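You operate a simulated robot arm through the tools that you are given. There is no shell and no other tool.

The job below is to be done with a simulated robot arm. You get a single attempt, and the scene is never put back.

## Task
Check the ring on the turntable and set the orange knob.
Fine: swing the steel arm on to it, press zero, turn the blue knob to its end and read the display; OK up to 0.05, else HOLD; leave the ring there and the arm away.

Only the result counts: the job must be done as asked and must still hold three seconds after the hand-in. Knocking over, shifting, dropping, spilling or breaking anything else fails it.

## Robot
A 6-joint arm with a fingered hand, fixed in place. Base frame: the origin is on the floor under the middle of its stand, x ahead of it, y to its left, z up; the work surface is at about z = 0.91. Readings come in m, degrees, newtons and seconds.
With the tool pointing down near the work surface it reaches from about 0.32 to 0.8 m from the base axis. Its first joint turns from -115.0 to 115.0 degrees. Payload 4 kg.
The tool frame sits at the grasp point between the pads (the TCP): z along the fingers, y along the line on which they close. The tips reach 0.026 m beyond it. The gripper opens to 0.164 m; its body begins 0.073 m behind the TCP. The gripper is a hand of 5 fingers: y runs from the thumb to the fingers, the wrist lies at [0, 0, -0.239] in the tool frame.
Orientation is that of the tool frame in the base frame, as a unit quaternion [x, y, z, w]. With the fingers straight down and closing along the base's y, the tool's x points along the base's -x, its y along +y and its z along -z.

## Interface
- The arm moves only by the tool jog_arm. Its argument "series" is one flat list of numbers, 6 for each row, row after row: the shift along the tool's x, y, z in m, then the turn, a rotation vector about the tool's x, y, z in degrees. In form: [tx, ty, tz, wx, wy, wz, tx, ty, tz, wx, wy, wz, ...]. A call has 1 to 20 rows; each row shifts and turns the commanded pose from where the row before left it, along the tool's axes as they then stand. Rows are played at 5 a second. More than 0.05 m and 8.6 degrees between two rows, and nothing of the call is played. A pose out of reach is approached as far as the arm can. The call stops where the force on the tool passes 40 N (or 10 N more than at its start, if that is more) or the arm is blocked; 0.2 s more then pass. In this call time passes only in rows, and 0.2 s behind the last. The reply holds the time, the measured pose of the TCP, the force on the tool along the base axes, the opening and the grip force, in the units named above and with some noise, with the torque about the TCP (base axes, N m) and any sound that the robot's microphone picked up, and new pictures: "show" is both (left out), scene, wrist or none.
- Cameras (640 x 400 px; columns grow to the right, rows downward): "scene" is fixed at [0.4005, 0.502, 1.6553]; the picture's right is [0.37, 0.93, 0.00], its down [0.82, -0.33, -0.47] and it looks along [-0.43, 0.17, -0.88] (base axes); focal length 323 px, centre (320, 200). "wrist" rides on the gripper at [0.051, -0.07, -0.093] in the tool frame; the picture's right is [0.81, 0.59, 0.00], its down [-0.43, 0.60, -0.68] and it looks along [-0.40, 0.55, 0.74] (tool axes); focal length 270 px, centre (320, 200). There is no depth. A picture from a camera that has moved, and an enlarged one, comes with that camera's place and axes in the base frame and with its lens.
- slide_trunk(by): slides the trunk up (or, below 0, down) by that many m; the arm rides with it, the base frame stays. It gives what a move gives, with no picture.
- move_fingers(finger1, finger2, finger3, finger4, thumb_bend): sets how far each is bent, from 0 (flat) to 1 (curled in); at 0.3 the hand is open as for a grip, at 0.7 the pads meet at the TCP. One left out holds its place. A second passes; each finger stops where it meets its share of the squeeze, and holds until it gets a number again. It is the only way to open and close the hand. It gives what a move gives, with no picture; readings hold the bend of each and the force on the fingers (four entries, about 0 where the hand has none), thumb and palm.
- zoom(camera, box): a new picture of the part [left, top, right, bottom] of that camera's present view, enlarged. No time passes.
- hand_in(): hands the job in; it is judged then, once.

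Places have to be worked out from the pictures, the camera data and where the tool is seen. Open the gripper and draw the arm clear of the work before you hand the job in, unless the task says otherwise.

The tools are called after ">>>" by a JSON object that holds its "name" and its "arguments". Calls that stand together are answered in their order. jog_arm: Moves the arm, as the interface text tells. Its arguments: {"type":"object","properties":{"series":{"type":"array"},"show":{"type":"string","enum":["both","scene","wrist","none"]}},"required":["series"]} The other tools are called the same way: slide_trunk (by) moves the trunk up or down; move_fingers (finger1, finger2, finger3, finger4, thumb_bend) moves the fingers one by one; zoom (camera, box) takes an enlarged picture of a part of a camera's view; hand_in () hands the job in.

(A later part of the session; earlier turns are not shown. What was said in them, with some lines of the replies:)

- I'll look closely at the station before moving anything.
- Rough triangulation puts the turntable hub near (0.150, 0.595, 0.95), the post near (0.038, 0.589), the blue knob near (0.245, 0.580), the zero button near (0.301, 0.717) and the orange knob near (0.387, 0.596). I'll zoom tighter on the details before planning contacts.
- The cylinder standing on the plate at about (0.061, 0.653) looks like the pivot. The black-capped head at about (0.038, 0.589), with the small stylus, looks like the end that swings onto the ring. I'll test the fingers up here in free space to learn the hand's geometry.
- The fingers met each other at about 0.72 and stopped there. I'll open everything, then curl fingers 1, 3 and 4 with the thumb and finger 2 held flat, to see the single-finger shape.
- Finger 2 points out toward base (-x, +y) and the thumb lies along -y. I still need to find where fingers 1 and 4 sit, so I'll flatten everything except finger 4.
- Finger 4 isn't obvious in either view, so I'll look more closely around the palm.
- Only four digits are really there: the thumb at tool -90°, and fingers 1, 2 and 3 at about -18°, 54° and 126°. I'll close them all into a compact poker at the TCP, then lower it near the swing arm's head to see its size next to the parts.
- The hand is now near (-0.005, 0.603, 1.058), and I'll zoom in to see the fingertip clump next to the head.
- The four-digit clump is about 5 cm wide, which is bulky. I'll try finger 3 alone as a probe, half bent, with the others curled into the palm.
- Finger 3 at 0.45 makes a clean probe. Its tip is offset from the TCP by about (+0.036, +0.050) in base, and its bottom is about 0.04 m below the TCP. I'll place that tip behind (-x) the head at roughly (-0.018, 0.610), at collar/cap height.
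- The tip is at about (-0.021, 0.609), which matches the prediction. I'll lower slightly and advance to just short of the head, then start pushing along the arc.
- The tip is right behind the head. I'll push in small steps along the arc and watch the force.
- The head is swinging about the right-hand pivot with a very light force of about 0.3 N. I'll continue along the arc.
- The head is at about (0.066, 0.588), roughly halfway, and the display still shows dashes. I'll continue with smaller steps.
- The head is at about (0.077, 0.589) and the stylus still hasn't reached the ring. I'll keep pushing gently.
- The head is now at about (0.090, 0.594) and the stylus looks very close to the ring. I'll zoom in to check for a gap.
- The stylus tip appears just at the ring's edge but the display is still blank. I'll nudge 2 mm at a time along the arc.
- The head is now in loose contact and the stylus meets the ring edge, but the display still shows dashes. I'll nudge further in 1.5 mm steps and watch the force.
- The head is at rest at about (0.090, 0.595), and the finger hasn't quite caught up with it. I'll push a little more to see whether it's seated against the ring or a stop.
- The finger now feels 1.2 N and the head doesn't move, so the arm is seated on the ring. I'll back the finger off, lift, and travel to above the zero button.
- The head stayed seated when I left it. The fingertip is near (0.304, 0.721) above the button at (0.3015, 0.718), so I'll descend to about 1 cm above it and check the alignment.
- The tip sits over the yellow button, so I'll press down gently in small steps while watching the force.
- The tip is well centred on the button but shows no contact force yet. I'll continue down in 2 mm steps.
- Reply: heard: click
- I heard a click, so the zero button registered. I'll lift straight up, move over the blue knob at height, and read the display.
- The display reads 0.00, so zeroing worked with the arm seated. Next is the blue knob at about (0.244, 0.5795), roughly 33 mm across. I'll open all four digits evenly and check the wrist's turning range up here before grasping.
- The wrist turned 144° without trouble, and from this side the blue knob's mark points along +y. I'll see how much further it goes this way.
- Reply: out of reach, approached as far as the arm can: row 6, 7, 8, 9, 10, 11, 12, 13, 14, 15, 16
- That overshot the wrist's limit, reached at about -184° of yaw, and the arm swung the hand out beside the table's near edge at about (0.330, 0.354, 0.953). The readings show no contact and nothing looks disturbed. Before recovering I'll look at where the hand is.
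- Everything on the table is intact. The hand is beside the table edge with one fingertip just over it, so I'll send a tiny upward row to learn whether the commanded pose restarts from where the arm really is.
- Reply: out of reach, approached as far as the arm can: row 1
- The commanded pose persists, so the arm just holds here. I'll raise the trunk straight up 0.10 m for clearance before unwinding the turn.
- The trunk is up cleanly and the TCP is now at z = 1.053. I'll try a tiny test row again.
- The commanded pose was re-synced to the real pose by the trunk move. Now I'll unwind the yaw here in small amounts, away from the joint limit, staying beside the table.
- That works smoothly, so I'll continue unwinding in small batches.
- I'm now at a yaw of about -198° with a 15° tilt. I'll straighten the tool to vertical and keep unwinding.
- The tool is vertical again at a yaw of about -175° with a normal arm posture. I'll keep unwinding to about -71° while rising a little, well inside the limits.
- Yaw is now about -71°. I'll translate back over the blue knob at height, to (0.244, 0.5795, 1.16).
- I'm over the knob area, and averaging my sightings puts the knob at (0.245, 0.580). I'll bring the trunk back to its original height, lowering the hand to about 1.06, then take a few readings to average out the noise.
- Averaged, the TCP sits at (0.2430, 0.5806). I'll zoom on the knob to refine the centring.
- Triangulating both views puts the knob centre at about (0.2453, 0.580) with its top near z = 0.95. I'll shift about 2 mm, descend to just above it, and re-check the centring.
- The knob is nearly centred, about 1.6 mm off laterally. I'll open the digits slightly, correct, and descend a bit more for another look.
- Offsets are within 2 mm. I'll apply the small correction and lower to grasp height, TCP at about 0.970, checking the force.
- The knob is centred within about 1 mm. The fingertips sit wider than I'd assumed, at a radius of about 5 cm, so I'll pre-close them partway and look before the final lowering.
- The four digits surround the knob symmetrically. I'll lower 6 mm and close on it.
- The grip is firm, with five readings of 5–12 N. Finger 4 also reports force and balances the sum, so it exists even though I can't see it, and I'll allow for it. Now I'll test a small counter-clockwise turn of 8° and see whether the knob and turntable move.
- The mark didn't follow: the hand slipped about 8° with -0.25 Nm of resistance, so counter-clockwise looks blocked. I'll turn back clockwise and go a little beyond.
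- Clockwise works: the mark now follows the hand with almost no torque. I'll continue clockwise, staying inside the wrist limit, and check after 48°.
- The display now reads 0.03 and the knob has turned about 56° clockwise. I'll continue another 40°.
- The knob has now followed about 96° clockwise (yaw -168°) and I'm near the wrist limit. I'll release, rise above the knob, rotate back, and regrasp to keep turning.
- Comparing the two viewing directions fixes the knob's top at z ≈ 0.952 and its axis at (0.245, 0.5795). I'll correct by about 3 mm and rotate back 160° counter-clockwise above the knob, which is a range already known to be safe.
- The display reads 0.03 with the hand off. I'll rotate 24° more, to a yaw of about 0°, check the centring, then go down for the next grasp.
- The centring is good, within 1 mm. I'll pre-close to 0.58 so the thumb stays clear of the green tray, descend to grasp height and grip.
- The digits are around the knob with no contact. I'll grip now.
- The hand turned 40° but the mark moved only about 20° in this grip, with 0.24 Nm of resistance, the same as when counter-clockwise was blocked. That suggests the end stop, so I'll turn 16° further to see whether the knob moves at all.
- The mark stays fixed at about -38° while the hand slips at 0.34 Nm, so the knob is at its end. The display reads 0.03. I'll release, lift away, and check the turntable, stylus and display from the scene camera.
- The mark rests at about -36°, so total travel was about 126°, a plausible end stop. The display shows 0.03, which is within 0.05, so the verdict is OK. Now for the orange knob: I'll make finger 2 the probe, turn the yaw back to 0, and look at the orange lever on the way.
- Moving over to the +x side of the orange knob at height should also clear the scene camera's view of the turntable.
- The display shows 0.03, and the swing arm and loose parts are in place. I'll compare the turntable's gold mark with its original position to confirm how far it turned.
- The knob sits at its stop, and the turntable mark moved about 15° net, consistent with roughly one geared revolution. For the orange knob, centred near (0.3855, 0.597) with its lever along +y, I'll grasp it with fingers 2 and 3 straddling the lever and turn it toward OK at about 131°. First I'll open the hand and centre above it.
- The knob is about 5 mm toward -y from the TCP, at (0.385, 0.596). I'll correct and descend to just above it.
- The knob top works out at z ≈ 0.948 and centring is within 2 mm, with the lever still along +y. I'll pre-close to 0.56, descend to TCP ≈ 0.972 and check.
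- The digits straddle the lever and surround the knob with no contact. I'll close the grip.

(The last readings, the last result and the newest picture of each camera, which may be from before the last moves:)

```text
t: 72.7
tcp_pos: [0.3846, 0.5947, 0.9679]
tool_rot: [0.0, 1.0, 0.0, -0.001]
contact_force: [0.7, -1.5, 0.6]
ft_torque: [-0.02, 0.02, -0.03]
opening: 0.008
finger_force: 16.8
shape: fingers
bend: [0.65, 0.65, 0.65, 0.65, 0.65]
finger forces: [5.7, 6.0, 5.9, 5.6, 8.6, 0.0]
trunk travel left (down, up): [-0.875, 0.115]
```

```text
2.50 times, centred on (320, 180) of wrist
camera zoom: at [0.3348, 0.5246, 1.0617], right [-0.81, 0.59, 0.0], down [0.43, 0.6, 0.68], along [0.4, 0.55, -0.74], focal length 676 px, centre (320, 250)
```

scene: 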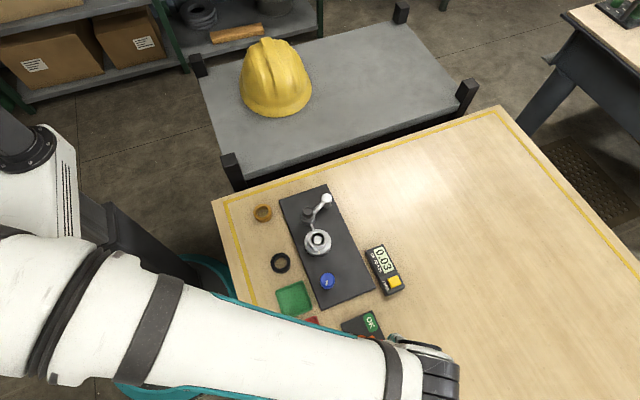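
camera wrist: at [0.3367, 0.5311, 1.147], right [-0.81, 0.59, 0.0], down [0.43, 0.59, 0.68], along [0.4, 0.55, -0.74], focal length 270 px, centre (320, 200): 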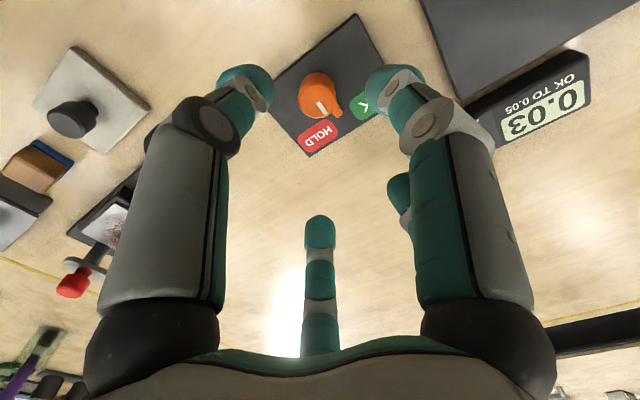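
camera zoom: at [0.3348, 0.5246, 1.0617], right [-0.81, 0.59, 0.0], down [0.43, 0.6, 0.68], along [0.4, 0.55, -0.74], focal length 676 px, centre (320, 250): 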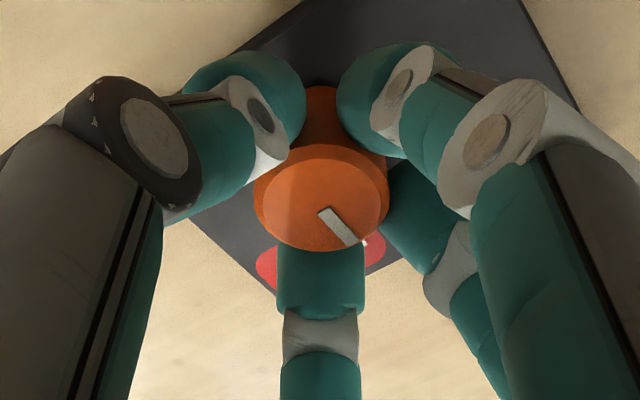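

The grip is balanced. I'll turn counter-clockwise toward OK, first 8° to confirm that the knob follows.

>>> {"name": "jog_arm", "arguments": {"series": [0, 0, 0, 0, 0, -4, 0, 0, 0, 0, 0, -4], "show": "none"}}

>>> {"name": "zoom", "arguments": {"camera": "wrist", "box": [220, 100, 420, 260]}}

```text
t: 73.3
tcp_pos: [0.3848, 0.5956, 0.9686]
tool_rot: [-0.071, 0.997, 0.0, -0.001]
contact_force: [0.4, -2.7, -1.9]
ft_torque: [-0.07, -0.01, 0.03]
opening: 0.0082
finger_force: 16.4
shape: fingers
bend: [0.65, 0.65, 0.65, 0.65, 0.65]
finger forces: [5.6, 5.8, 5.7, 5.6, 8.7, 0.0]
trunk travel left (down, up): [-0.875, 0.115]
```

```text
2.50 times, centred on (320, 180) of wrist
camera zoom: at [0.345, 0.5183, 1.0619], right [-0.88, 0.47, 0.0], down [0.35, 0.65, 0.68], along [0.32, 0.6, -0.74], focal length 676 px, centre (320, 250)
```

zoom: 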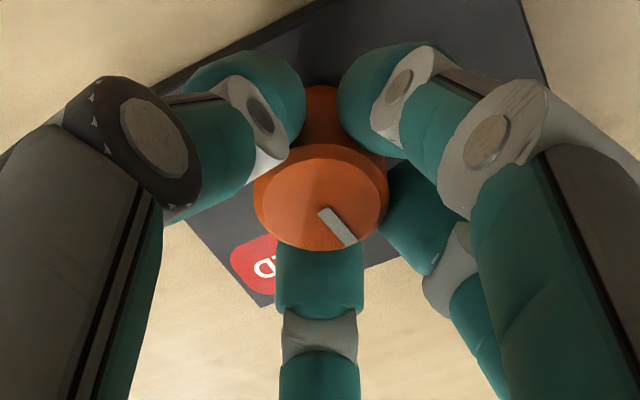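

The knob follows the hand freely. I'll continue in small increments.

>>> {"name": "jog_arm", "arguments": {"series": [0, 0, 0, 0, 0, -5, 0, 0, 0, 0, 0, -5], "show": "none"}}

>>> {"name": "jog_arm", "arguments": {"series": [0, 0, 0, 0, 0, -5, 0, 0, 0, 0, 0, -5], "show": "none"}}

>>> {"name": "zoom", "arguments": {"camera": "wrist", "box": [220, 100, 420, 260]}}

```text
t: 73.9
tcp_pos: [0.3847, 0.5944, 0.9683]
tool_rot: [-0.157, 0.988, 0.001, 0.0]
contact_force: [-0.1, -2.8, 0.8]
ft_torque: [-0.07, 0.01, 0.03]
opening: 0.0082
finger_force: 16.3
shape: fingers
bend: [0.65, 0.65, 0.65, 0.65, 0.65]
finger forces: [6.1, 5.8, 5.9, 5.6, 9.3, 0.0]
trunk travel left (down, up): [-0.875, 0.115]
```

```text
t: 74.5
tcp_pos: [0.3866, 0.5954, 0.9677]
tool_rot: [-0.243, 0.97, 0.002, 0.0]
contact_force: [1.9, -2.4, 1.3]
ft_torque: [-0.08, 0.02, 0.02]
opening: 0.008
finger_force: 16.8
shape: fingers
bend: [0.65, 0.65, 0.65, 0.65, 0.65]
finger forces: [6.2, 6.2, 6.0, 5.6, 9.0, 0.0]
trunk travel left (down, up): [-0.875, 0.115]
```

```text
2.50 times, centred on (320, 180) of wrist
camera zoom: at [0.3736, 0.5092, 1.0616], right [-0.99, 0.14, 0.0], down [0.1, 0.73, 0.68], along [0.09, 0.67, -0.74], focal length 676 px, centre (320, 250)
```

zoom: 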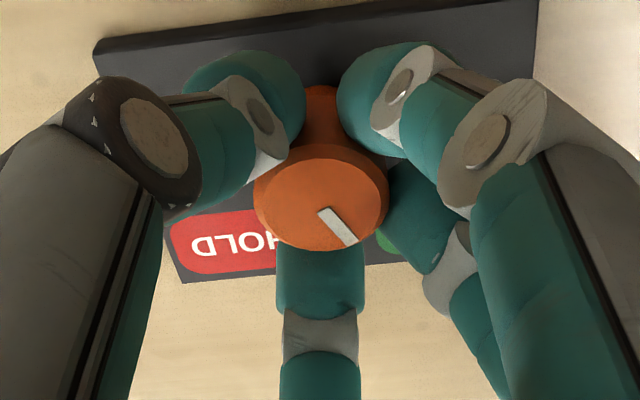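

The yaw is +28° and the knob is still following freely, so the lever is at about 117°. I'll continue another 12°.

>>> {"name": "jog_arm", "arguments": {"series": [0, 0, 0, 0, 0, -4, 0, 0, 0, 0, 0, -4, 0, 0, 0, 0, 0, -4], "show": "none"}}

>>> {"name": "zoom", "arguments": {"camera": "wrist", "box": [220, 100, 420, 260]}}

```text
t: 75.3
tcp_pos: [0.3855, 0.5946, 0.9689]
tool_rot: [-0.343, 0.939, 0.001, 0.0]
contact_force: [1.8, -2.1, 0.5]
ft_torque: [-0.05, -0.05, 0.02]
opening: 0.0079
finger_force: 16.6
shape: fingers
bend: [0.65, 0.65, 0.65, 0.65, 0.65]
finger forces: [5.8, 6.0, 6.1, 6.0, 9.2, 0.0]
trunk travel left (down, up): [-0.875, 0.115]
```

```text
2.50 times, centred on (320, 180) of wrist
camera zoom: at [0.3916, 0.5087, 1.0617], right [-1.0, -0.07, 0.0], down [-0.05, 0.73, 0.68], along [-0.05, 0.68, -0.74], focal length 676 px, centre (320, 250)
```

zoom: 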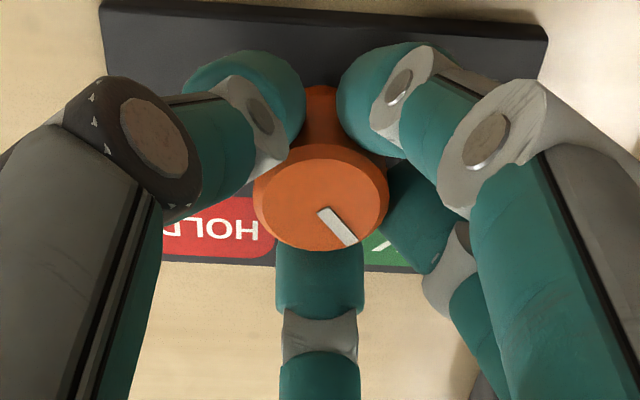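

The mark now points at about 130°, in line with the centre of the OK label at about 131°. I'll release, rise, and move aside to verify from the scene camera.

>>> {"name": "move_fingers", "arguments": {"finger1": 0.5, "finger2": 0.5, "finger3": 0.5, "finger4": 0.5, "thumb_bend": 0.5}}

>>> {"name": "jog_arm", "arguments": {"series": [0, 0, -0.02, 0, 0, 0, 0, 0, -0.03, 0, 0, 0, 0, 0, -0.04, 0, 0, 0, 0, 0, -0.02, 0, 0, 8, 0, 0, 0, 0, 0, 8, 0, 0, 0, 0, 0, 8, 0, 0, 0, 0, 0, 8, 0, 0, 0, 0, 0, 8], "show": "both"}}

>>> {"name": "zoom", "arguments": {"camera": "wrist", "box": [240, 40, 400, 180]}}

```text
t: 76.3
tcp_pos: [0.3847, 0.5947, 0.9688]
tool_rot: [-0.341, 0.94, 0.0, 0.0]
contact_force: [-0.2, -0.4, 0.2]
ft_torque: [-0.01, 0.01, 0.0]
opening: 0.0419
finger_force: 0.0
shape: fingers
bend: [0.5, 0.5, 0.5, 0.5, 0.5]
finger forces: [0.0, 0.0, 0.1, 0.1, 0.1, 0.0]
trunk travel left (down, up): [-0.875, 0.115]
```

```text
t: 78.1
tcp_pos: [0.3861, 0.5944, 1.0788]
tool_rot: [0.002, 1.0, 0.0, -0.001]
contact_force: [-0.2, 0.3, -0.4]
ft_torque: [-0.02, 0.04, 0.01]
opening: 0.0422
finger_force: 0.1
shape: fingers
bend: [0.5, 0.5, 0.5, 0.5, 0.5]
finger forces: [0.0, 0.0, 0.1, 0.1, 0.0, 0.0]
trunk travel left (down, up): [-0.875, 0.115]
camera wrist: at [0.3351, 0.5246, 1.1709], right [-0.81, 0.59, 0.0], down [0.43, 0.59, 0.68], along [0.4, 0.55, -0.74], focal length 270 px, centre (320, 200)
```

scene: 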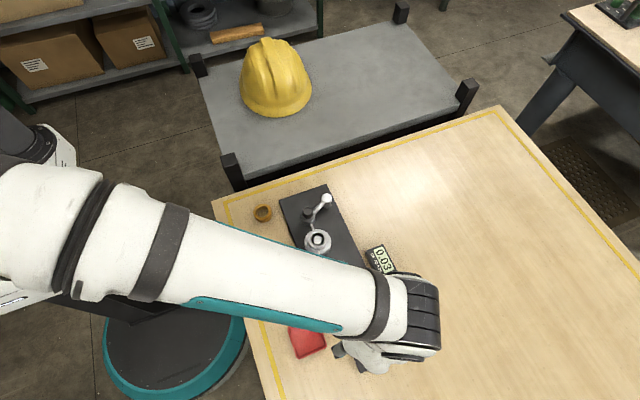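
wrist: 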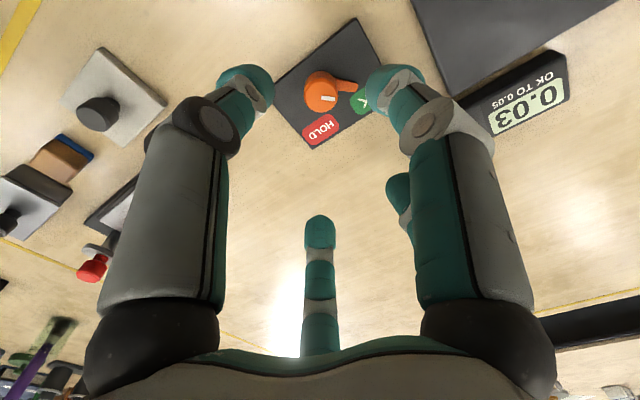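

```text
2.86 times, centred on (320, 110) of wrist
camera zoom: at [0.3351, 0.5246, 1.1709], right [-0.81, 0.59, 0.0], down [0.43, 0.59, 0.68], along [0.4, 0.55, -0.74], focal length 772 px, centre (320, 457)
```

zoom: 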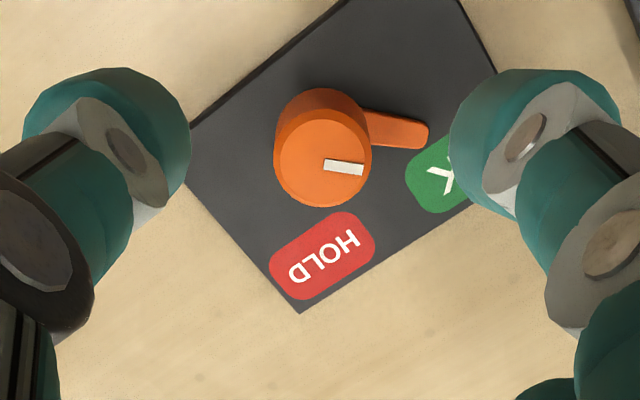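

The lever and mark now point at the OK side (I read about 136°). I'll set up for swinging the arm away: thumb as probe with the other digits curled, moving high to the +y side of the swing arm so the scene camera can see both the tip and the orange knob.

>>> {"name": "jog_arm", "arguments": {"series": [0, 0, -0.04, 0, 0, 0], "show": "none"}}

>>> {"name": "move_fingers", "arguments": {"finger1": 1, "finger2": 1, "finger3": 1, "finger4": 1, "thumb_bend": 0.38}}

>>> {"name": "jog_arm", "arguments": {"series": [0.0359, 0.0155, 0, 0, 0, 0, 0.0359, 0.0155, 0, 0, 0, 0, 0.0359, 0.0155, 0, 0, 0, 0, 0.0359, 0.0155, 0, 0, 0, 0, 0.0359, 0.0155, 0, 0, 0, 0, 0.0359, 0.0155, 0, 0, 0, 0, 0.0359, 0.0155, 0, 0, 0, 0, 0, 0, 0, 0, 0, 6.67, 0, 0, 0, 0, 0, 6.67, 0, 0, 0, 0, 0, 6.67], "show": "both"}}

>>> {"name": "zoom", "arguments": {"camera": "scene", "box": [320, 300, 430, 380]}}

>>> {"name": "zoom", "arguments": {"camera": "scene", "box": [260, 160, 390, 260]}}

```text
t: 78.5
tcp_pos: [0.387, 0.5928, 1.1167]
tool_rot: [0.0, 1.0, 0.0, -0.001]
contact_force: [0.3, -0.8, 0.9]
ft_torque: [0.0, -0.02, 0.03]
opening: 0.0423
finger_force: 0.1
shape: fingers
bend: [0.5, 0.5, 0.5, 0.5, 0.5]
finger forces: [0.0, 0.1, 0.1, 0.1, 0.1, 0.0]
trunk travel left (down, up): [-0.875, 0.115]
```

```text
t: 79.5
tcp_pos: [0.3869, 0.594, 1.117]
tool_rot: [-0.001, 1.0, 0.0, -0.001]
contact_force: [0.4, 0.3, 1.7]
ft_torque: [-0.01, -0.03, 0.01]
opening: 0.0536
finger_force: 0.1
shape: fingers
bend: [0.74, 0.73, 0.73, 0.74, 0.38]
finger forces: [0.1, 0.0, 0.0, 0.0, 0.0, 0.0]
trunk travel left (down, up): [-0.875, 0.115]
```

```text
t: 81.7
tcp_pos: [0.1341, 0.703, 1.1196]
tool_rot: [0.173, 0.985, 0.0, -0.001]
contact_force: [-0.1, -0.2, -0.3]
ft_torque: [0.01, -0.01, 0.01]
opening: 0.0535
finger_force: 0.0
shape: fingers
bend: [0.74, 0.73, 0.73, 0.74, 0.38]
finger forces: [0.0, 0.1, 0.0, 0.0, 0.0, 0.0]
trunk travel left (down, up): [-0.875, 0.115]
camera wrist: at [0.0633, 0.654, 1.2131], right [-0.56, 0.83, 0.0], down [0.61, 0.41, 0.68], along [0.56, 0.38, -0.74], focal length 270 px, centre (320, 200)
```

scene: 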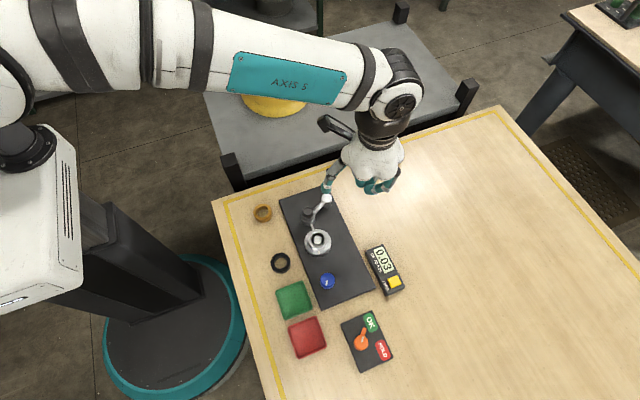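
wrist: 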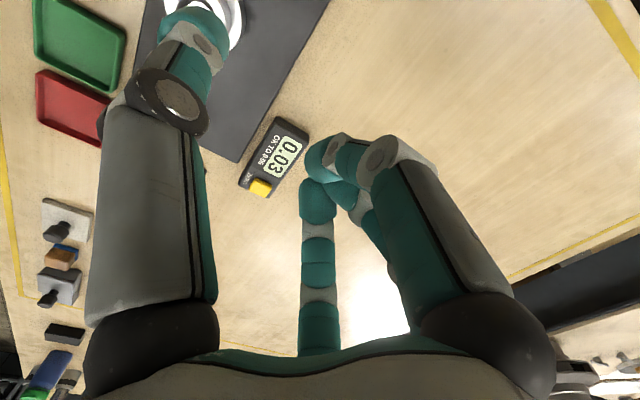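

```text
5.00 times, centred on (375, 340) of scene
camera zoom: at [0.4005, 0.502, 1.6553], right [0.37, 0.93, 0.0], down [0.82, -0.33, -0.47], along [-0.43, 0.17, -0.88], focal length 1617 px, centre (45, -500)
```

zoom: 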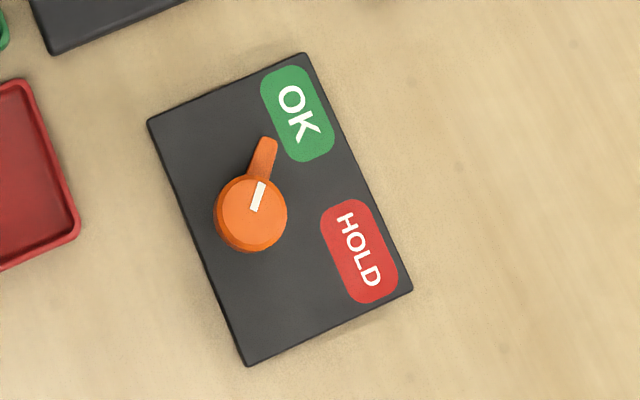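

```text
4.00 times, centred on (325, 210) of scene
camera zoom: at [0.4005, 0.502, 1.6553], right [0.37, 0.93, 0.0], down [0.82, -0.33, -0.47], along [-0.43, 0.17, -0.88], focal length 1294 px, centre (300, 160)
```

zoom: 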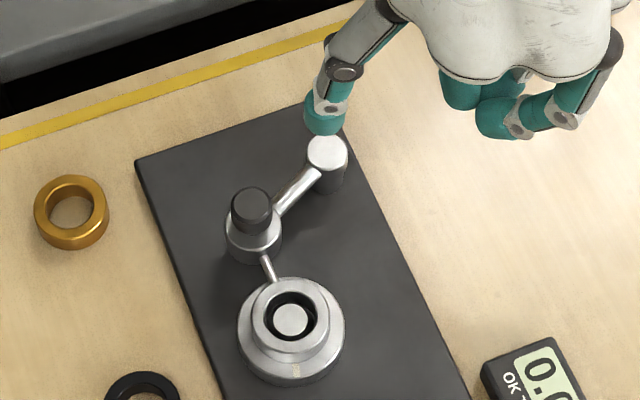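

From the scene, the orange mark and lever point at the OK side. I'll zoom in to check precisely how well the lever lines up with the OK label.

>>> {"name": "zoom", "arguments": {"camera": "scene", "box": [338, 305, 402, 345]}}

>>> {"name": "zoom", "arguments": {"camera": "scene", "box": [338, 325, 402, 365]}}

```text
10.00 times, centred on (370, 325) of scene
camera zoom: at [0.4005, 0.502, 1.6553], right [0.37, 0.93, 0.0], down [0.82, -0.33, -0.47], along [-0.43, 0.17, -0.88], focal length 3234 px, centre (-180, -1050)
```

zoom: 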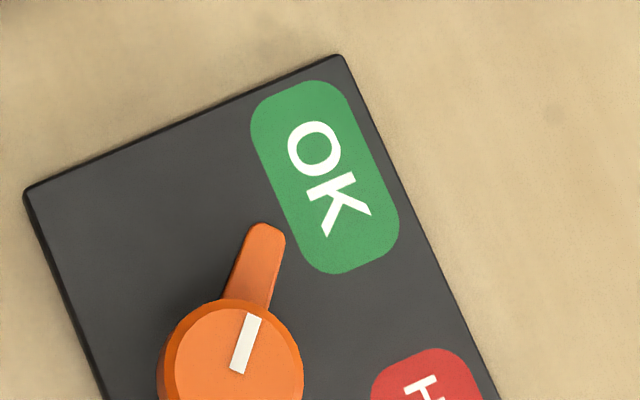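

```text
10.00 times, centred on (370, 345) of scene
camera zoom: at [0.4005, 0.502, 1.6553], right [0.37, 0.93, 0.0], down [0.82, -0.33, -0.47], along [-0.43, 0.17, -0.88], focal length 3234 px, centre (-180, -1250)
```

zoom: 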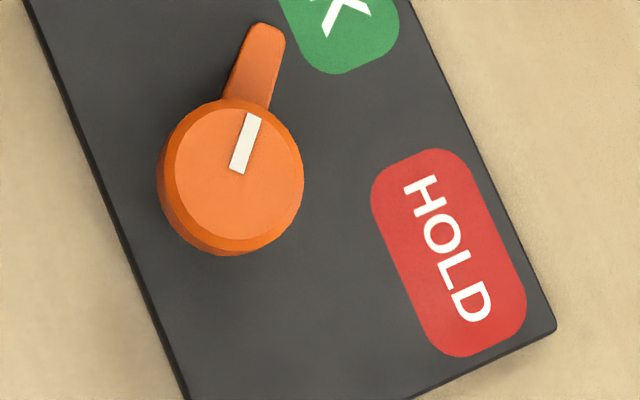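

The lever points at about 137°, inside the OK side. The thumb tip is at about (0.105, 0.632), right where I want to start, on the +x side of the arm's rod. I'll try to curl the other fingers further for clearance before lowering.

>>> {"name": "move_fingers", "arguments": {"finger1": 0.5, "finger2": 1, "finger3": 0.5, "finger4": 1, "thumb_bend": 0.38}}

>>> {"name": "move_fingers", "arguments": {"finger1": 1, "finger2": 1, "finger3": 1, "finger4": 1, "thumb_bend": 0.38}}

>>> {"name": "zoom", "arguments": {"camera": "scene", "box": [280, 130, 420, 230]}}

```text
t: 82.7
tcp_pos: [0.1337, 0.7027, 1.1202]
tool_rot: [0.173, 0.985, 0.0, 0.0]
contact_force: [0.8, 0.1, 0.8]
ft_torque: [0.0, -0.01, -0.03]
opening: 0.0595
finger_force: 0.0
shape: fingers
bend: [0.5, 0.92, 0.5, 1.0, 0.38]
finger forces: [0.1, 0.0, 0.0, 0.0, 0.0, 0.0]
trunk travel left (down, up): [-0.875, 0.115]
```

```text
t: 83.7
tcp_pos: [0.1347, 0.7027, 1.1198]
tool_rot: [0.174, 0.985, 0.001, -0.001]
contact_force: [0.3, 0.1, 0.9]
ft_torque: [0.01, -0.02, -0.01]
opening: 0.0547
finger_force: 0.0
shape: fingers
bend: [0.75, 0.92, 0.75, 1.0, 0.38]
finger forces: [0.0, 0.1, 0.0, 0.0, 0.1, 0.1]
trunk travel left (down, up): [-0.875, 0.115]
```

```text
4.00 times, centred on (350, 180) of scene
camera zoom: at [0.4005, 0.502, 1.6553], right [0.37, 0.93, 0.0], down [0.82, -0.33, -0.47], along [-0.43, 0.17, -0.88], focal length 1294 px, centre (200, 280)
```

zoom: 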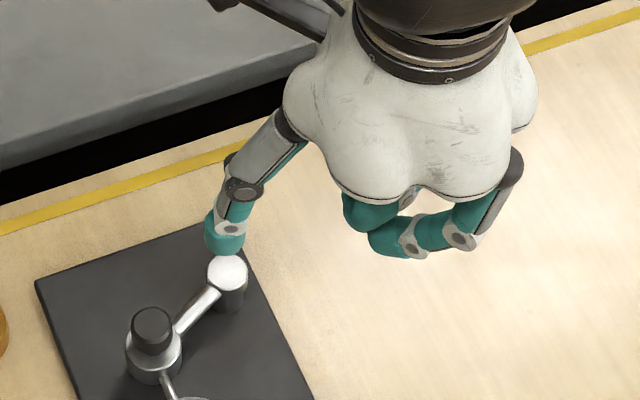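

The curled fingers stay pinched just below the TCP, so I'll straighten the thumb a bit more to gain clearance from the pivot post, then check where its tip is.

>>> {"name": "move_fingers", "arguments": {"thumb_bend": 0.3}}

>>> {"name": "jog_arm", "arguments": {"series": [0, 0, 0.03, 0, 0, 0, 0, 0, 0.03, 0, 0, 0], "show": "none"}}

>>> {"name": "zoom", "arguments": {"camera": "scene", "box": [270, 150, 398, 230]}}

```text
t: 84.7
tcp_pos: [0.1337, 0.7027, 1.1205]
tool_rot: [0.174, 0.985, -0.001, -0.001]
contact_force: [-0.7, -0.1, -0.1]
ft_torque: [-0.01, 0.0, -0.01]
opening: 0.0702
finger_force: 0.0
shape: fingers
bend: [0.75, 0.92, 0.75, 1.0, 0.3]
finger forces: [0.0, 0.1, 0.1, 0.0, 0.0, 0.0]
trunk travel left (down, up): [-0.875, 0.115]
```

```text
t: 85.3
tcp_pos: [0.1343, 0.7043, 1.0593]
tool_rot: [0.173, 0.985, 0.0, -0.001]
contact_force: [0.9, 1.0, 1.4]
ft_torque: [-0.01, 0.0, -0.03]
opening: 0.0704
finger_force: 0.0
shape: fingers
bend: [0.75, 0.92, 0.75, 1.0, 0.3]
finger forces: [0.0, 0.0, 0.1, 0.0, 0.0, 0.0]
trunk travel left (down, up): [-0.875, 0.115]
```

```text
5.00 times, centred on (334, 190) of scene
camera zoom: at [0.4005, 0.502, 1.6553], right [0.37, 0.93, 0.0], down [0.82, -0.33, -0.47], along [-0.43, 0.17, -0.88], focal length 1617 px, centre (250, 250)
```

zoom: 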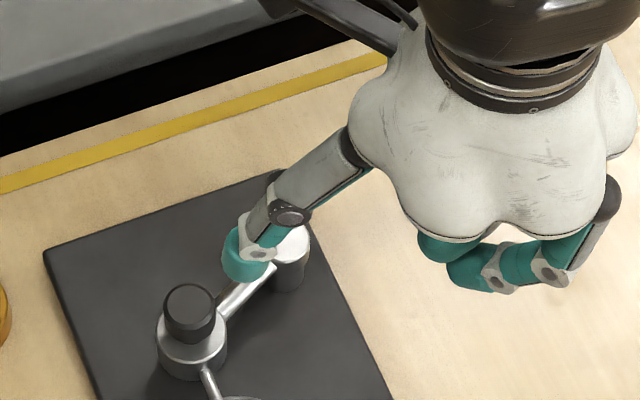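

At 0.3 the thumb isn't deep enough compared with the curled clump, so I'll go back to 0.38. I'll also yaw to about -50° so the clump stays well away from the pivot post, and re-place the thumb tip near (0.105, 0.632).

>>> {"name": "move_fingers", "arguments": {"thumb_bend": 0.38}}

>>> {"name": "jog_arm", "arguments": {"series": [0, 0, 0, 0, 0, 7.5, 0, 0, 0, 0, 0, 7.5, 0, 0, 0, 0, 0, 7.5, 0, 0, 0, 0, 0, 7.5, -0.0366, 0.0071, 0, 0, 0, 0], "show": "none"}}

>>> {"name": "zoom", "arguments": {"camera": "scene", "box": [270, 150, 398, 230]}}

```text
t: 86.3
tcp_pos: [0.1344, 0.7038, 1.0591]
tool_rot: [0.174, 0.985, 0.0, -0.001]
contact_force: [-0.9, -0.5, 0.3]
ft_torque: [-0.03, 0.02, 0.01]
opening: 0.0549
finger_force: 0.1
shape: fingers
bend: [0.75, 0.92, 0.75, 1.0, 0.38]
finger forces: [0.1, 0.0, 0.0, 0.1, 0.0, 0.1]
trunk travel left (down, up): [-0.875, 0.115]
```

```text
t: 87.5
tcp_pos: [0.1619, 0.677, 1.0597]
tool_rot: [0.422, 0.906, 0.0, -0.001]
contact_force: [0.2, 0.0, 0.2]
ft_torque: [0.01, 0.01, 0.0]
opening: 0.0552
finger_force: 0.1
shape: fingers
bend: [0.75, 0.92, 0.75, 1.0, 0.38]
finger forces: [0.0, 0.1, 0.1, 0.1, 0.1, 0.0]
trunk travel left (down, up): [-0.875, 0.115]
```

```text
5.00 times, centred on (334, 190) of scene
camera zoom: at [0.4005, 0.502, 1.6553], right [0.37, 0.93, 0.0], down [0.82, -0.33, -0.47], along [-0.43, 0.17, -0.88], focal length 1617 px, centre (250, 250)
```

zoom: 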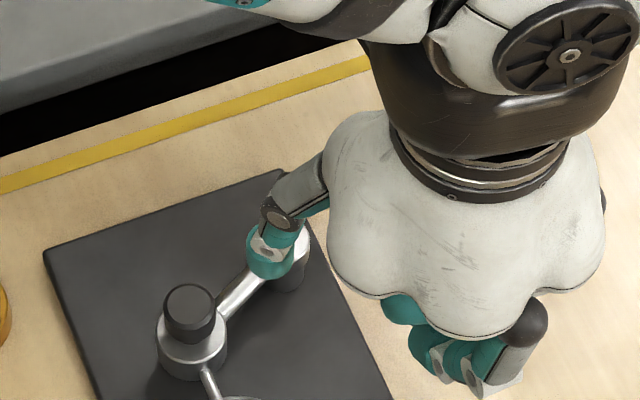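

The thumb tip is at about (0.103, 0.629), on the open side between the rod and the turntable. I'll lower it to rod height, checking midway.

>>> {"name": "jog_arm", "arguments": {"series": [-0.0019, 0.0023, 0.03, 0, 0, 0, 0, 0, 0.025, 0, 0, 0], "show": "none"}}

>>> {"name": "zoom", "arguments": {"camera": "scene", "box": [276, 165, 372, 245]}}

```text
t: 88.1
tcp_pos: [0.1641, 0.6819, 1.0022]
tool_rot: [0.423, 0.906, 0.001, -0.001]
contact_force: [0.5, 0.1, -0.3]
ft_torque: [-0.04, -0.01, -0.01]
opening: 0.0555
finger_force: 0.0
shape: fingers
bend: [0.75, 0.92, 0.75, 1.0, 0.38]
finger forces: [0.1, 0.0, 0.0, 0.0, 0.1, 0.0]
trunk travel left (down, up): [-0.875, 0.115]
```

```text
5.00 times, centred on (324, 205) of scene
camera zoom: at [0.4005, 0.502, 1.6553], right [0.37, 0.93, 0.0], down [0.82, -0.33, -0.47], along [-0.43, 0.17, -0.88], focal length 1617 px, centre (300, 175)
```

zoom: 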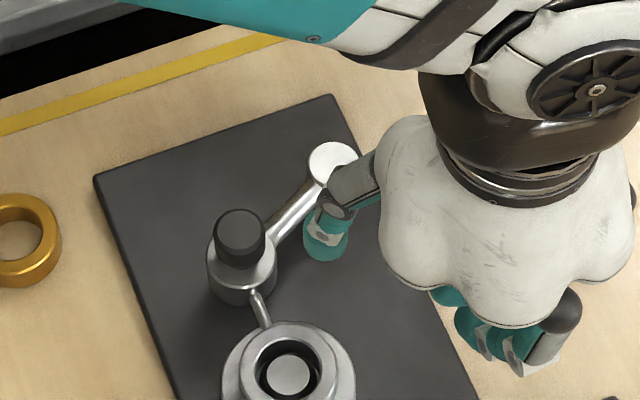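

The thumb tip is clearly on the +x side of the rod and clear of the stylus and turntable. I'll lower the last 2.3 cm.

>>> {"name": "jog_arm", "arguments": {"series": [0, 0, 0.012, 0, 0, 0, 0, 0, 0.011, 0, 0, 0], "show": "none"}}

>>> {"name": "zoom", "arguments": {"camera": "scene", "box": [276, 165, 372, 245]}}

```text
t: 88.7
tcp_pos: [0.166, 0.6818, 0.9813]
tool_rot: [0.423, 0.906, 0.001, 0.0]
contact_force: [-0.1, -0.7, 0.7]
ft_torque: [0.0, 0.0, 0.01]
opening: 0.055
finger_force: 0.1
shape: fingers
bend: [0.75, 0.92, 0.75, 1.0, 0.38]
finger forces: [0.0, 0.1, 0.1, 0.0, 0.0, 0.1]
trunk travel left (down, up): [-0.875, 0.115]
```

```text
5.00 times, centred on (324, 205) of scene
camera zoom: at [0.4005, 0.502, 1.6553], right [0.37, 0.93, 0.0], down [0.82, -0.33, -0.47], along [-0.43, 0.17, -0.88], focal length 1617 px, centre (300, 175)
```

zoom: 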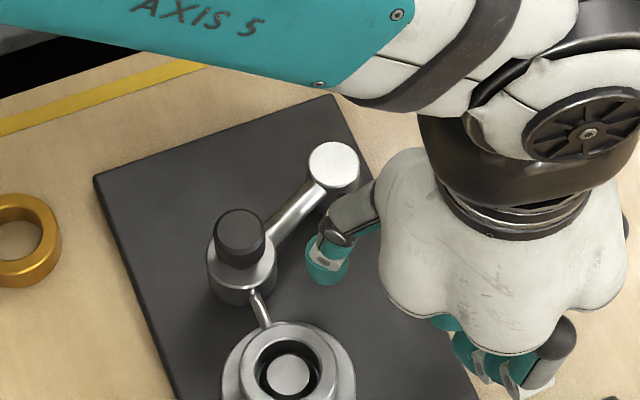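

All clear. Now I'll move the thumb against the rod and push gently toward -x, -y, watching the force.

>>> {"name": "jog_arm", "arguments": {"series": [0.0023, -0.0066, 0, 0, 0, 0, 0.0022, -0.0066, 0, 0, 0, 0, -0.0005, -0.0049, 0, 0, 0, 0], "show": "none"}}

>>> {"name": "zoom", "arguments": {"camera": "scene", "box": [276, 165, 372, 245]}}

```text
t: 89.5
tcp_pos: [0.1503, 0.6719, 0.9822]
tool_rot: [0.422, 0.907, 0.0, -0.001]
contact_force: [-0.4, 1.0, 1.2]
ft_torque: [-0.01, 0.01, -0.02]
opening: 0.0549
finger_force: 0.1
shape: fingers
bend: [0.75, 0.92, 0.75, 1.0, 0.38]
finger forces: [0.0, 0.0, 0.0, 0.1, 0.0, 0.0]
trunk travel left (down, up): [-0.875, 0.115]
```

```text
5.00 times, centred on (324, 205) of scene
camera zoom: at [0.4005, 0.502, 1.6553], right [0.37, 0.93, 0.0], down [0.82, -0.33, -0.47], along [-0.43, 0.17, -0.88], focal length 1617 px, centre (300, 175)
```

zoom: 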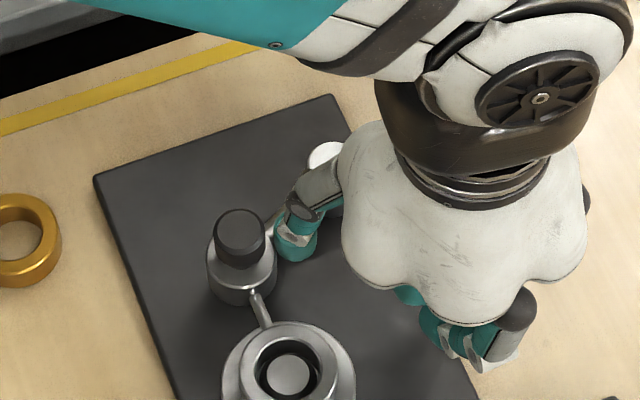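

The tip is right against the rod and collar corner. I'll push on along the arc.

>>> {"name": "jog_arm", "arguments": {"series": [0.0002, -0.0035, 0, 0, 0, 0, 0.0002, -0.0035, 0, 0, 0, 0, 0.0008, -0.0035, 0, 0, 0, 0, 0.0008, -0.0035, 0, 0, 0, 0], "show": "none"}}

>>> {"name": "zoom", "arguments": {"camera": "scene", "box": [276, 165, 372, 245]}}

```text
t: 90.5
tcp_pos: [0.1377, 0.6628, 0.9818]
tool_rot: [0.422, 0.906, 0.0, -0.001]
contact_force: [0.3, 0.0, 0.0]
ft_torque: [0.01, -0.04, 0.0]
opening: 0.0547
finger_force: 0.1
shape: fingers
bend: [0.75, 0.92, 0.75, 1.0, 0.38]
finger forces: [0.1, 0.0, 0.0, 0.0, 0.1, 0.0]
trunk travel left (down, up): [-0.875, 0.115]
```

```text
5.00 times, centred on (324, 205) of scene
camera zoom: at [0.4005, 0.502, 1.6553], right [0.37, 0.93, 0.0], down [0.82, -0.33, -0.47], along [-0.43, 0.17, -0.88], focal length 1617 px, centre (300, 175)
```

zoom: 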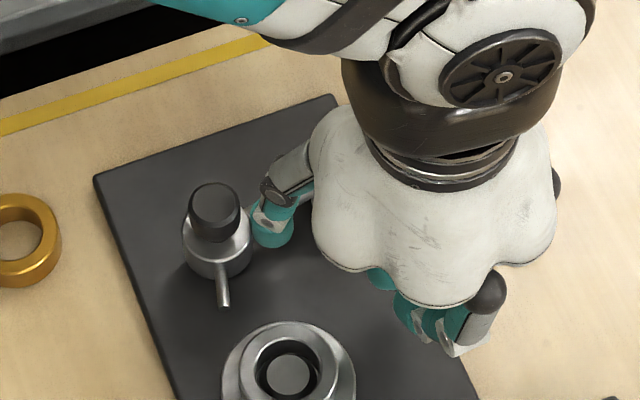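

The arm is swinging away smoothly, with the head now at about (0.071, 0.589). I'll continue toward its original place near (0.038, 0.589).

>>> {"name": "jog_arm", "arguments": {"series": [0.0023, -0.0034, 0, 0, 0, 0, 0.0023, -0.0034, 0, 0, 0, 0, 0.0023, -0.0034, 0, 0, 0, 0], "show": "none"}}

>>> {"name": "zoom", "arguments": {"camera": "scene", "box": [270, 160, 366, 240]}}

```text
t: 91.3
tcp_pos: [0.1263, 0.661, 0.9805]
tool_rot: [0.423, 0.906, -0.001, 0.0]
contact_force: [0.4, 0.5, -0.2]
ft_torque: [0.0, 0.0, -0.02]
opening: 0.0545
finger_force: 0.1
shape: fingers
bend: [0.75, 0.92, 0.75, 1.0, 0.38]
finger forces: [0.0, 0.1, 0.0, 0.1, 0.1, 0.0]
trunk travel left (down, up): [-0.875, 0.115]
```

```text
5.00 times, centred on (318, 200) of scene
camera zoom: at [0.4005, 0.502, 1.6553], right [0.37, 0.93, 0.0], down [0.82, -0.33, -0.47], along [-0.43, 0.17, -0.88], focal length 1617 px, centre (330, 200)
```

zoom: 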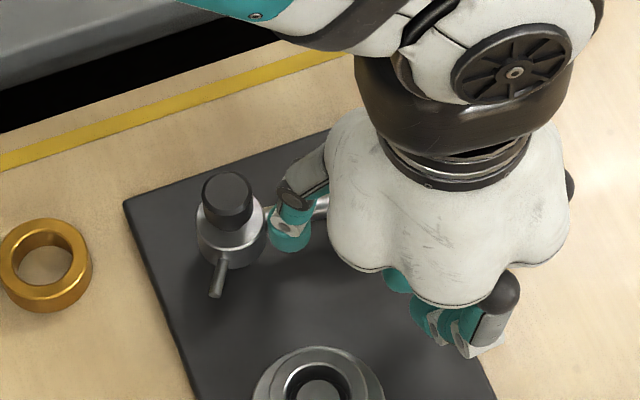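

The head is at about (0.051, 0.588). A bit more will bring it back to the original parked angle.

>>> {"name": "jog_arm", "arguments": {"series": [0.0022, -0.0032, 0, 0, 0, 0, 0.0022, -0.0032, 0, 0, 0, 0], "show": "none"}}

>>> {"name": "zoom", "arguments": {"camera": "scene", "box": [270, 160, 366, 240]}}

```text
t: 91.9
tcp_pos: [0.1172, 0.6626, 0.9815]
tool_rot: [0.422, 0.907, 0.0, -0.001]
contact_force: [0.5, 0.4, -0.5]
ft_torque: [-0.02, 0.02, -0.01]
opening: 0.0549
finger_force: 0.0
shape: fingers
bend: [0.75, 0.92, 0.75, 1.0, 0.38]
finger forces: [0.0, 0.0, 0.0, 0.0, 0.0, 0.0]
trunk travel left (down, up): [-0.875, 0.115]
```

```text
5.00 times, centred on (318, 200) of scene
camera zoom: at [0.4005, 0.502, 1.6553], right [0.37, 0.93, 0.0], down [0.82, -0.33, -0.47], along [-0.43, 0.17, -0.88], focal length 1617 px, centre (330, 200)
```

zoom: 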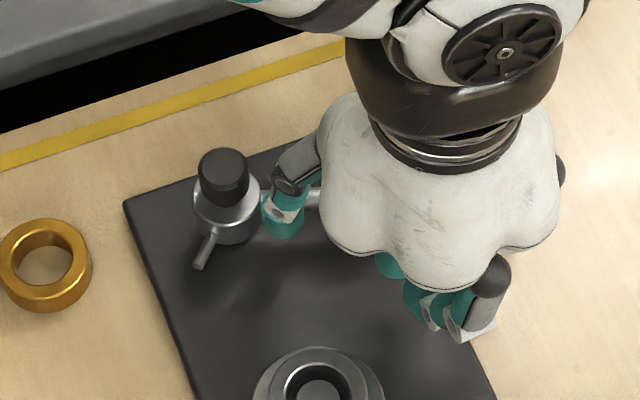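

The head is back at about (0.037, 0.590), its original parked position. I'll withdraw the thumb the way it came and lift clear.

>>> {"name": "jog_arm", "arguments": {"series": [-0.0046, 0.0118, 0, 0, 0, 0, 0, 0, -0.03, 0, 0, 0, 0, 0, -0.045, 0, 0, 0, 0, 0, -0.045, 0, 0, 0, 0, 0, -0.045, 0, 0, 0], "show": "scene"}}

>>> {"name": "zoom", "arguments": {"camera": "scene", "box": [270, 160, 366, 240]}}

```text
t: 93.1
tcp_pos: [0.1253, 0.6649, 1.146]
tool_rot: [0.422, 0.906, 0.001, 0.0]
contact_force: [-0.9, 0.6, 0.6]
ft_torque: [-0.02, -0.01, 0.0]
opening: 0.0548
finger_force: 0.1
shape: fingers
bend: [0.75, 0.92, 0.75, 1.0, 0.38]
finger forces: [0.0, 0.0, 0.1, 0.1, 0.1, 0.1]
trunk travel left (down, up): [-0.875, 0.115]
```

scene: 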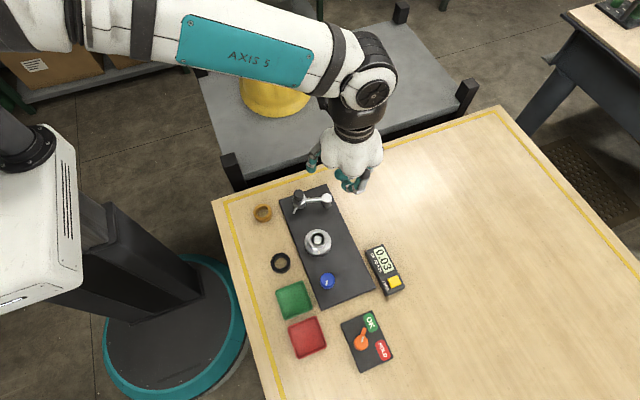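

```text
5.00 times, centred on (318, 200) of scene
camera zoom: at [0.4005, 0.502, 1.6553], right [0.37, 0.93, 0.0], down [0.82, -0.33, -0.47], along [-0.43, 0.17, -0.88], focal length 1617 px, centre (330, 200)
```

zoom: 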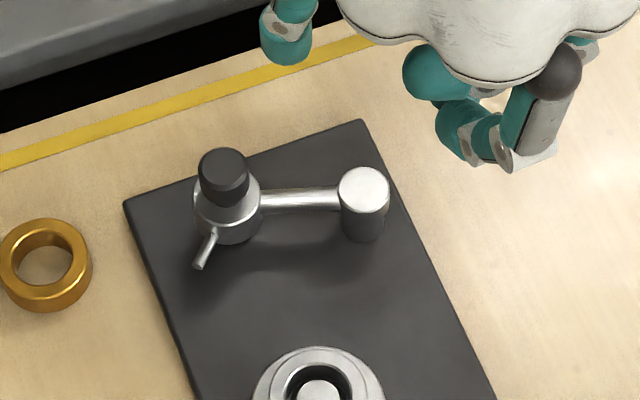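

The steel arm is parked where it started, the display still reads 0.03, and the orange lever points to OK. I'll open the hand and draw it clear, up and back to the starting area.

>>> {"name": "jog_arm", "arguments": {"series": [0, 0, -0.0425, 0, 0, 0, 0, 0, -0.0425, 0, 0, 0, -0.0017, -0.0357, 0, 0, 0, 0, -0.0017, -0.0357, 0, 0, 0, 0, -0.0017, -0.0357, 0, 0, 0, 0, -0.0017, -0.0357, 0, 0, 0, 0, 0, 0, 0, 0, 0, -7.1, 0, 0, 0, 0, 0, -7.1, 0, 0, 0, 0, 0, -7.1, 0, 0, 0, 0, 0, -7.1, 0, 0, 0, 0, 0, -7.1, 0, 0, 0, 0, 0, -7.1, 0, 0, 0, 0, 0, -7.1], "show": "none"}}

>>> {"name": "move_fingers", "arguments": {"finger1": 0.3, "finger2": 0.3, "finger3": 0.3, "finger4": 0.3, "thumb_bend": 0.3}}

>>> {"name": "zoom", "arguments": {"camera": "scene", "box": [0, 0, 640, 400]}}

>>> {"name": "zoom", "arguments": {"camera": "scene", "box": [240, 170, 420, 290]}}

>>> {"name": "zoom", "arguments": {"camera": "scene", "box": [260, 260, 440, 380]}}

```text
t: 95.9
tcp_pos: [0.0242, 0.5684, 1.23]
tool_rot: [0.002, 1.0, 0.0, -0.001]
contact_force: [0.1, 0.1, 1.0]
ft_torque: [-0.01, 0.01, 0.02]
opening: 0.0546
finger_force: 0.1
shape: fingers
bend: [0.75, 0.92, 0.75, 1.0, 0.38]
finger forces: [0.1, 0.0, 0.0, 0.0, 0.0, 0.1]
trunk travel left (down, up): [-0.875, 0.115]
```

```text
t: 96.9
tcp_pos: [0.0255, 0.5685, 1.2296]
tool_rot: [0.003, 1.0, 0.0, -0.002]
contact_force: [0.7, 0.9, -0.1]
ft_torque: [0.01, 0.03, 0.02]
opening: 0.0904
finger_force: 0.0
shape: fingers
bend: [0.3, 0.3, 0.3, 0.3, 0.3]
finger forces: [0.1, 0.0, 0.1, 0.0, 0.0, 0.0]
trunk travel left (down, up): [-0.875, 0.115]
```

```text
1.00 times, centred on (320, 200) of scene (not enlarged: the box is as wide or as high as the picture)
camera zoom: at [0.4005, 0.502, 1.6553], right [0.37, 0.93, 0.0], down [0.82, -0.33, -0.47], along [-0.43, 0.17, -0.88], focal length 323 px, centre (320, 200)
```

zoom: 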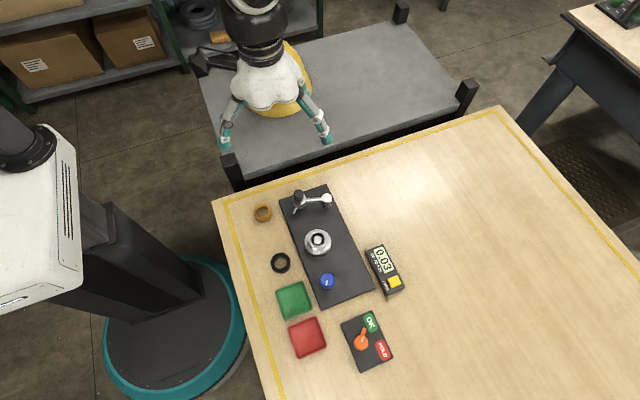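

```text
3.33 times, centred on (330, 230) of scene
camera zoom: at [0.4005, 0.502, 1.6553], right [0.37, 0.93, 0.0], down [0.82, -0.33, -0.47], along [-0.43, 0.17, -0.88], focal length 1078 px, centre (287, 100)
```

zoom: 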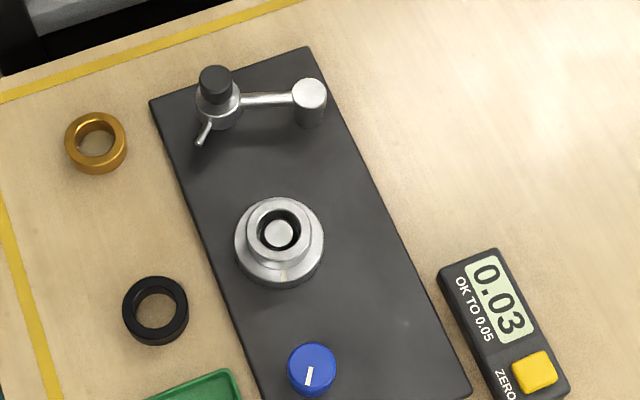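

```text
3.33 times, centred on (350, 320) of scene
camera zoom: at [0.4005, 0.502, 1.6553], right [0.37, 0.93, 0.0], down [0.82, -0.33, -0.47], along [-0.43, 0.17, -0.88], focal length 1078 px, centre (220, -200)
```

zoom: 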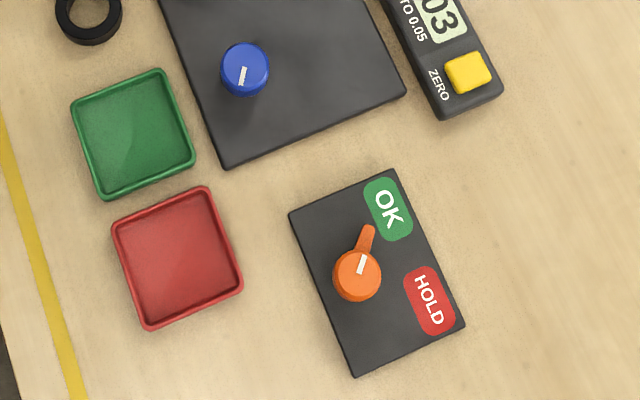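

Final check:
- The ring is still on the turntable and the steel arm is parked away.
- The display reads 0.03 and the orange knob points to OK.
- Trays, loose rings and gauge are where they started, and the hand is open and clear.

I'll hand the job in.

>>> {"name": "hand_in", "arguments": {}}

```text
The job is handed in.
```

I checked the ring. The display read 0.03 with the blue knob at its end, which is within 0.05, so I set the orange knob to OK. The job is handed in.

- **Measurement:** I swung the steel arm until it was seated against the ring and pressed zero. The display went to 0.00. I then turned the blue knob clockwise about 125° until it would go no further. It already showed 0.03 part-way round and did not change after that. When I let go, the knob may have sprung back a few degrees.
- **Orange knob:** it points to the OK side, a little past the centre of the label by my reading.
- **How I left things:** the ring is still on the turntable and the steel arm is back where it started. The trays, loose rings and gauge look as they did at the start, and the hand is open and clear.
- **Wrist limit:** while testing how far the wrist could turn, I went past its limit. The hand swung out beside the table's near edge. It touched nothing and nothing moved.
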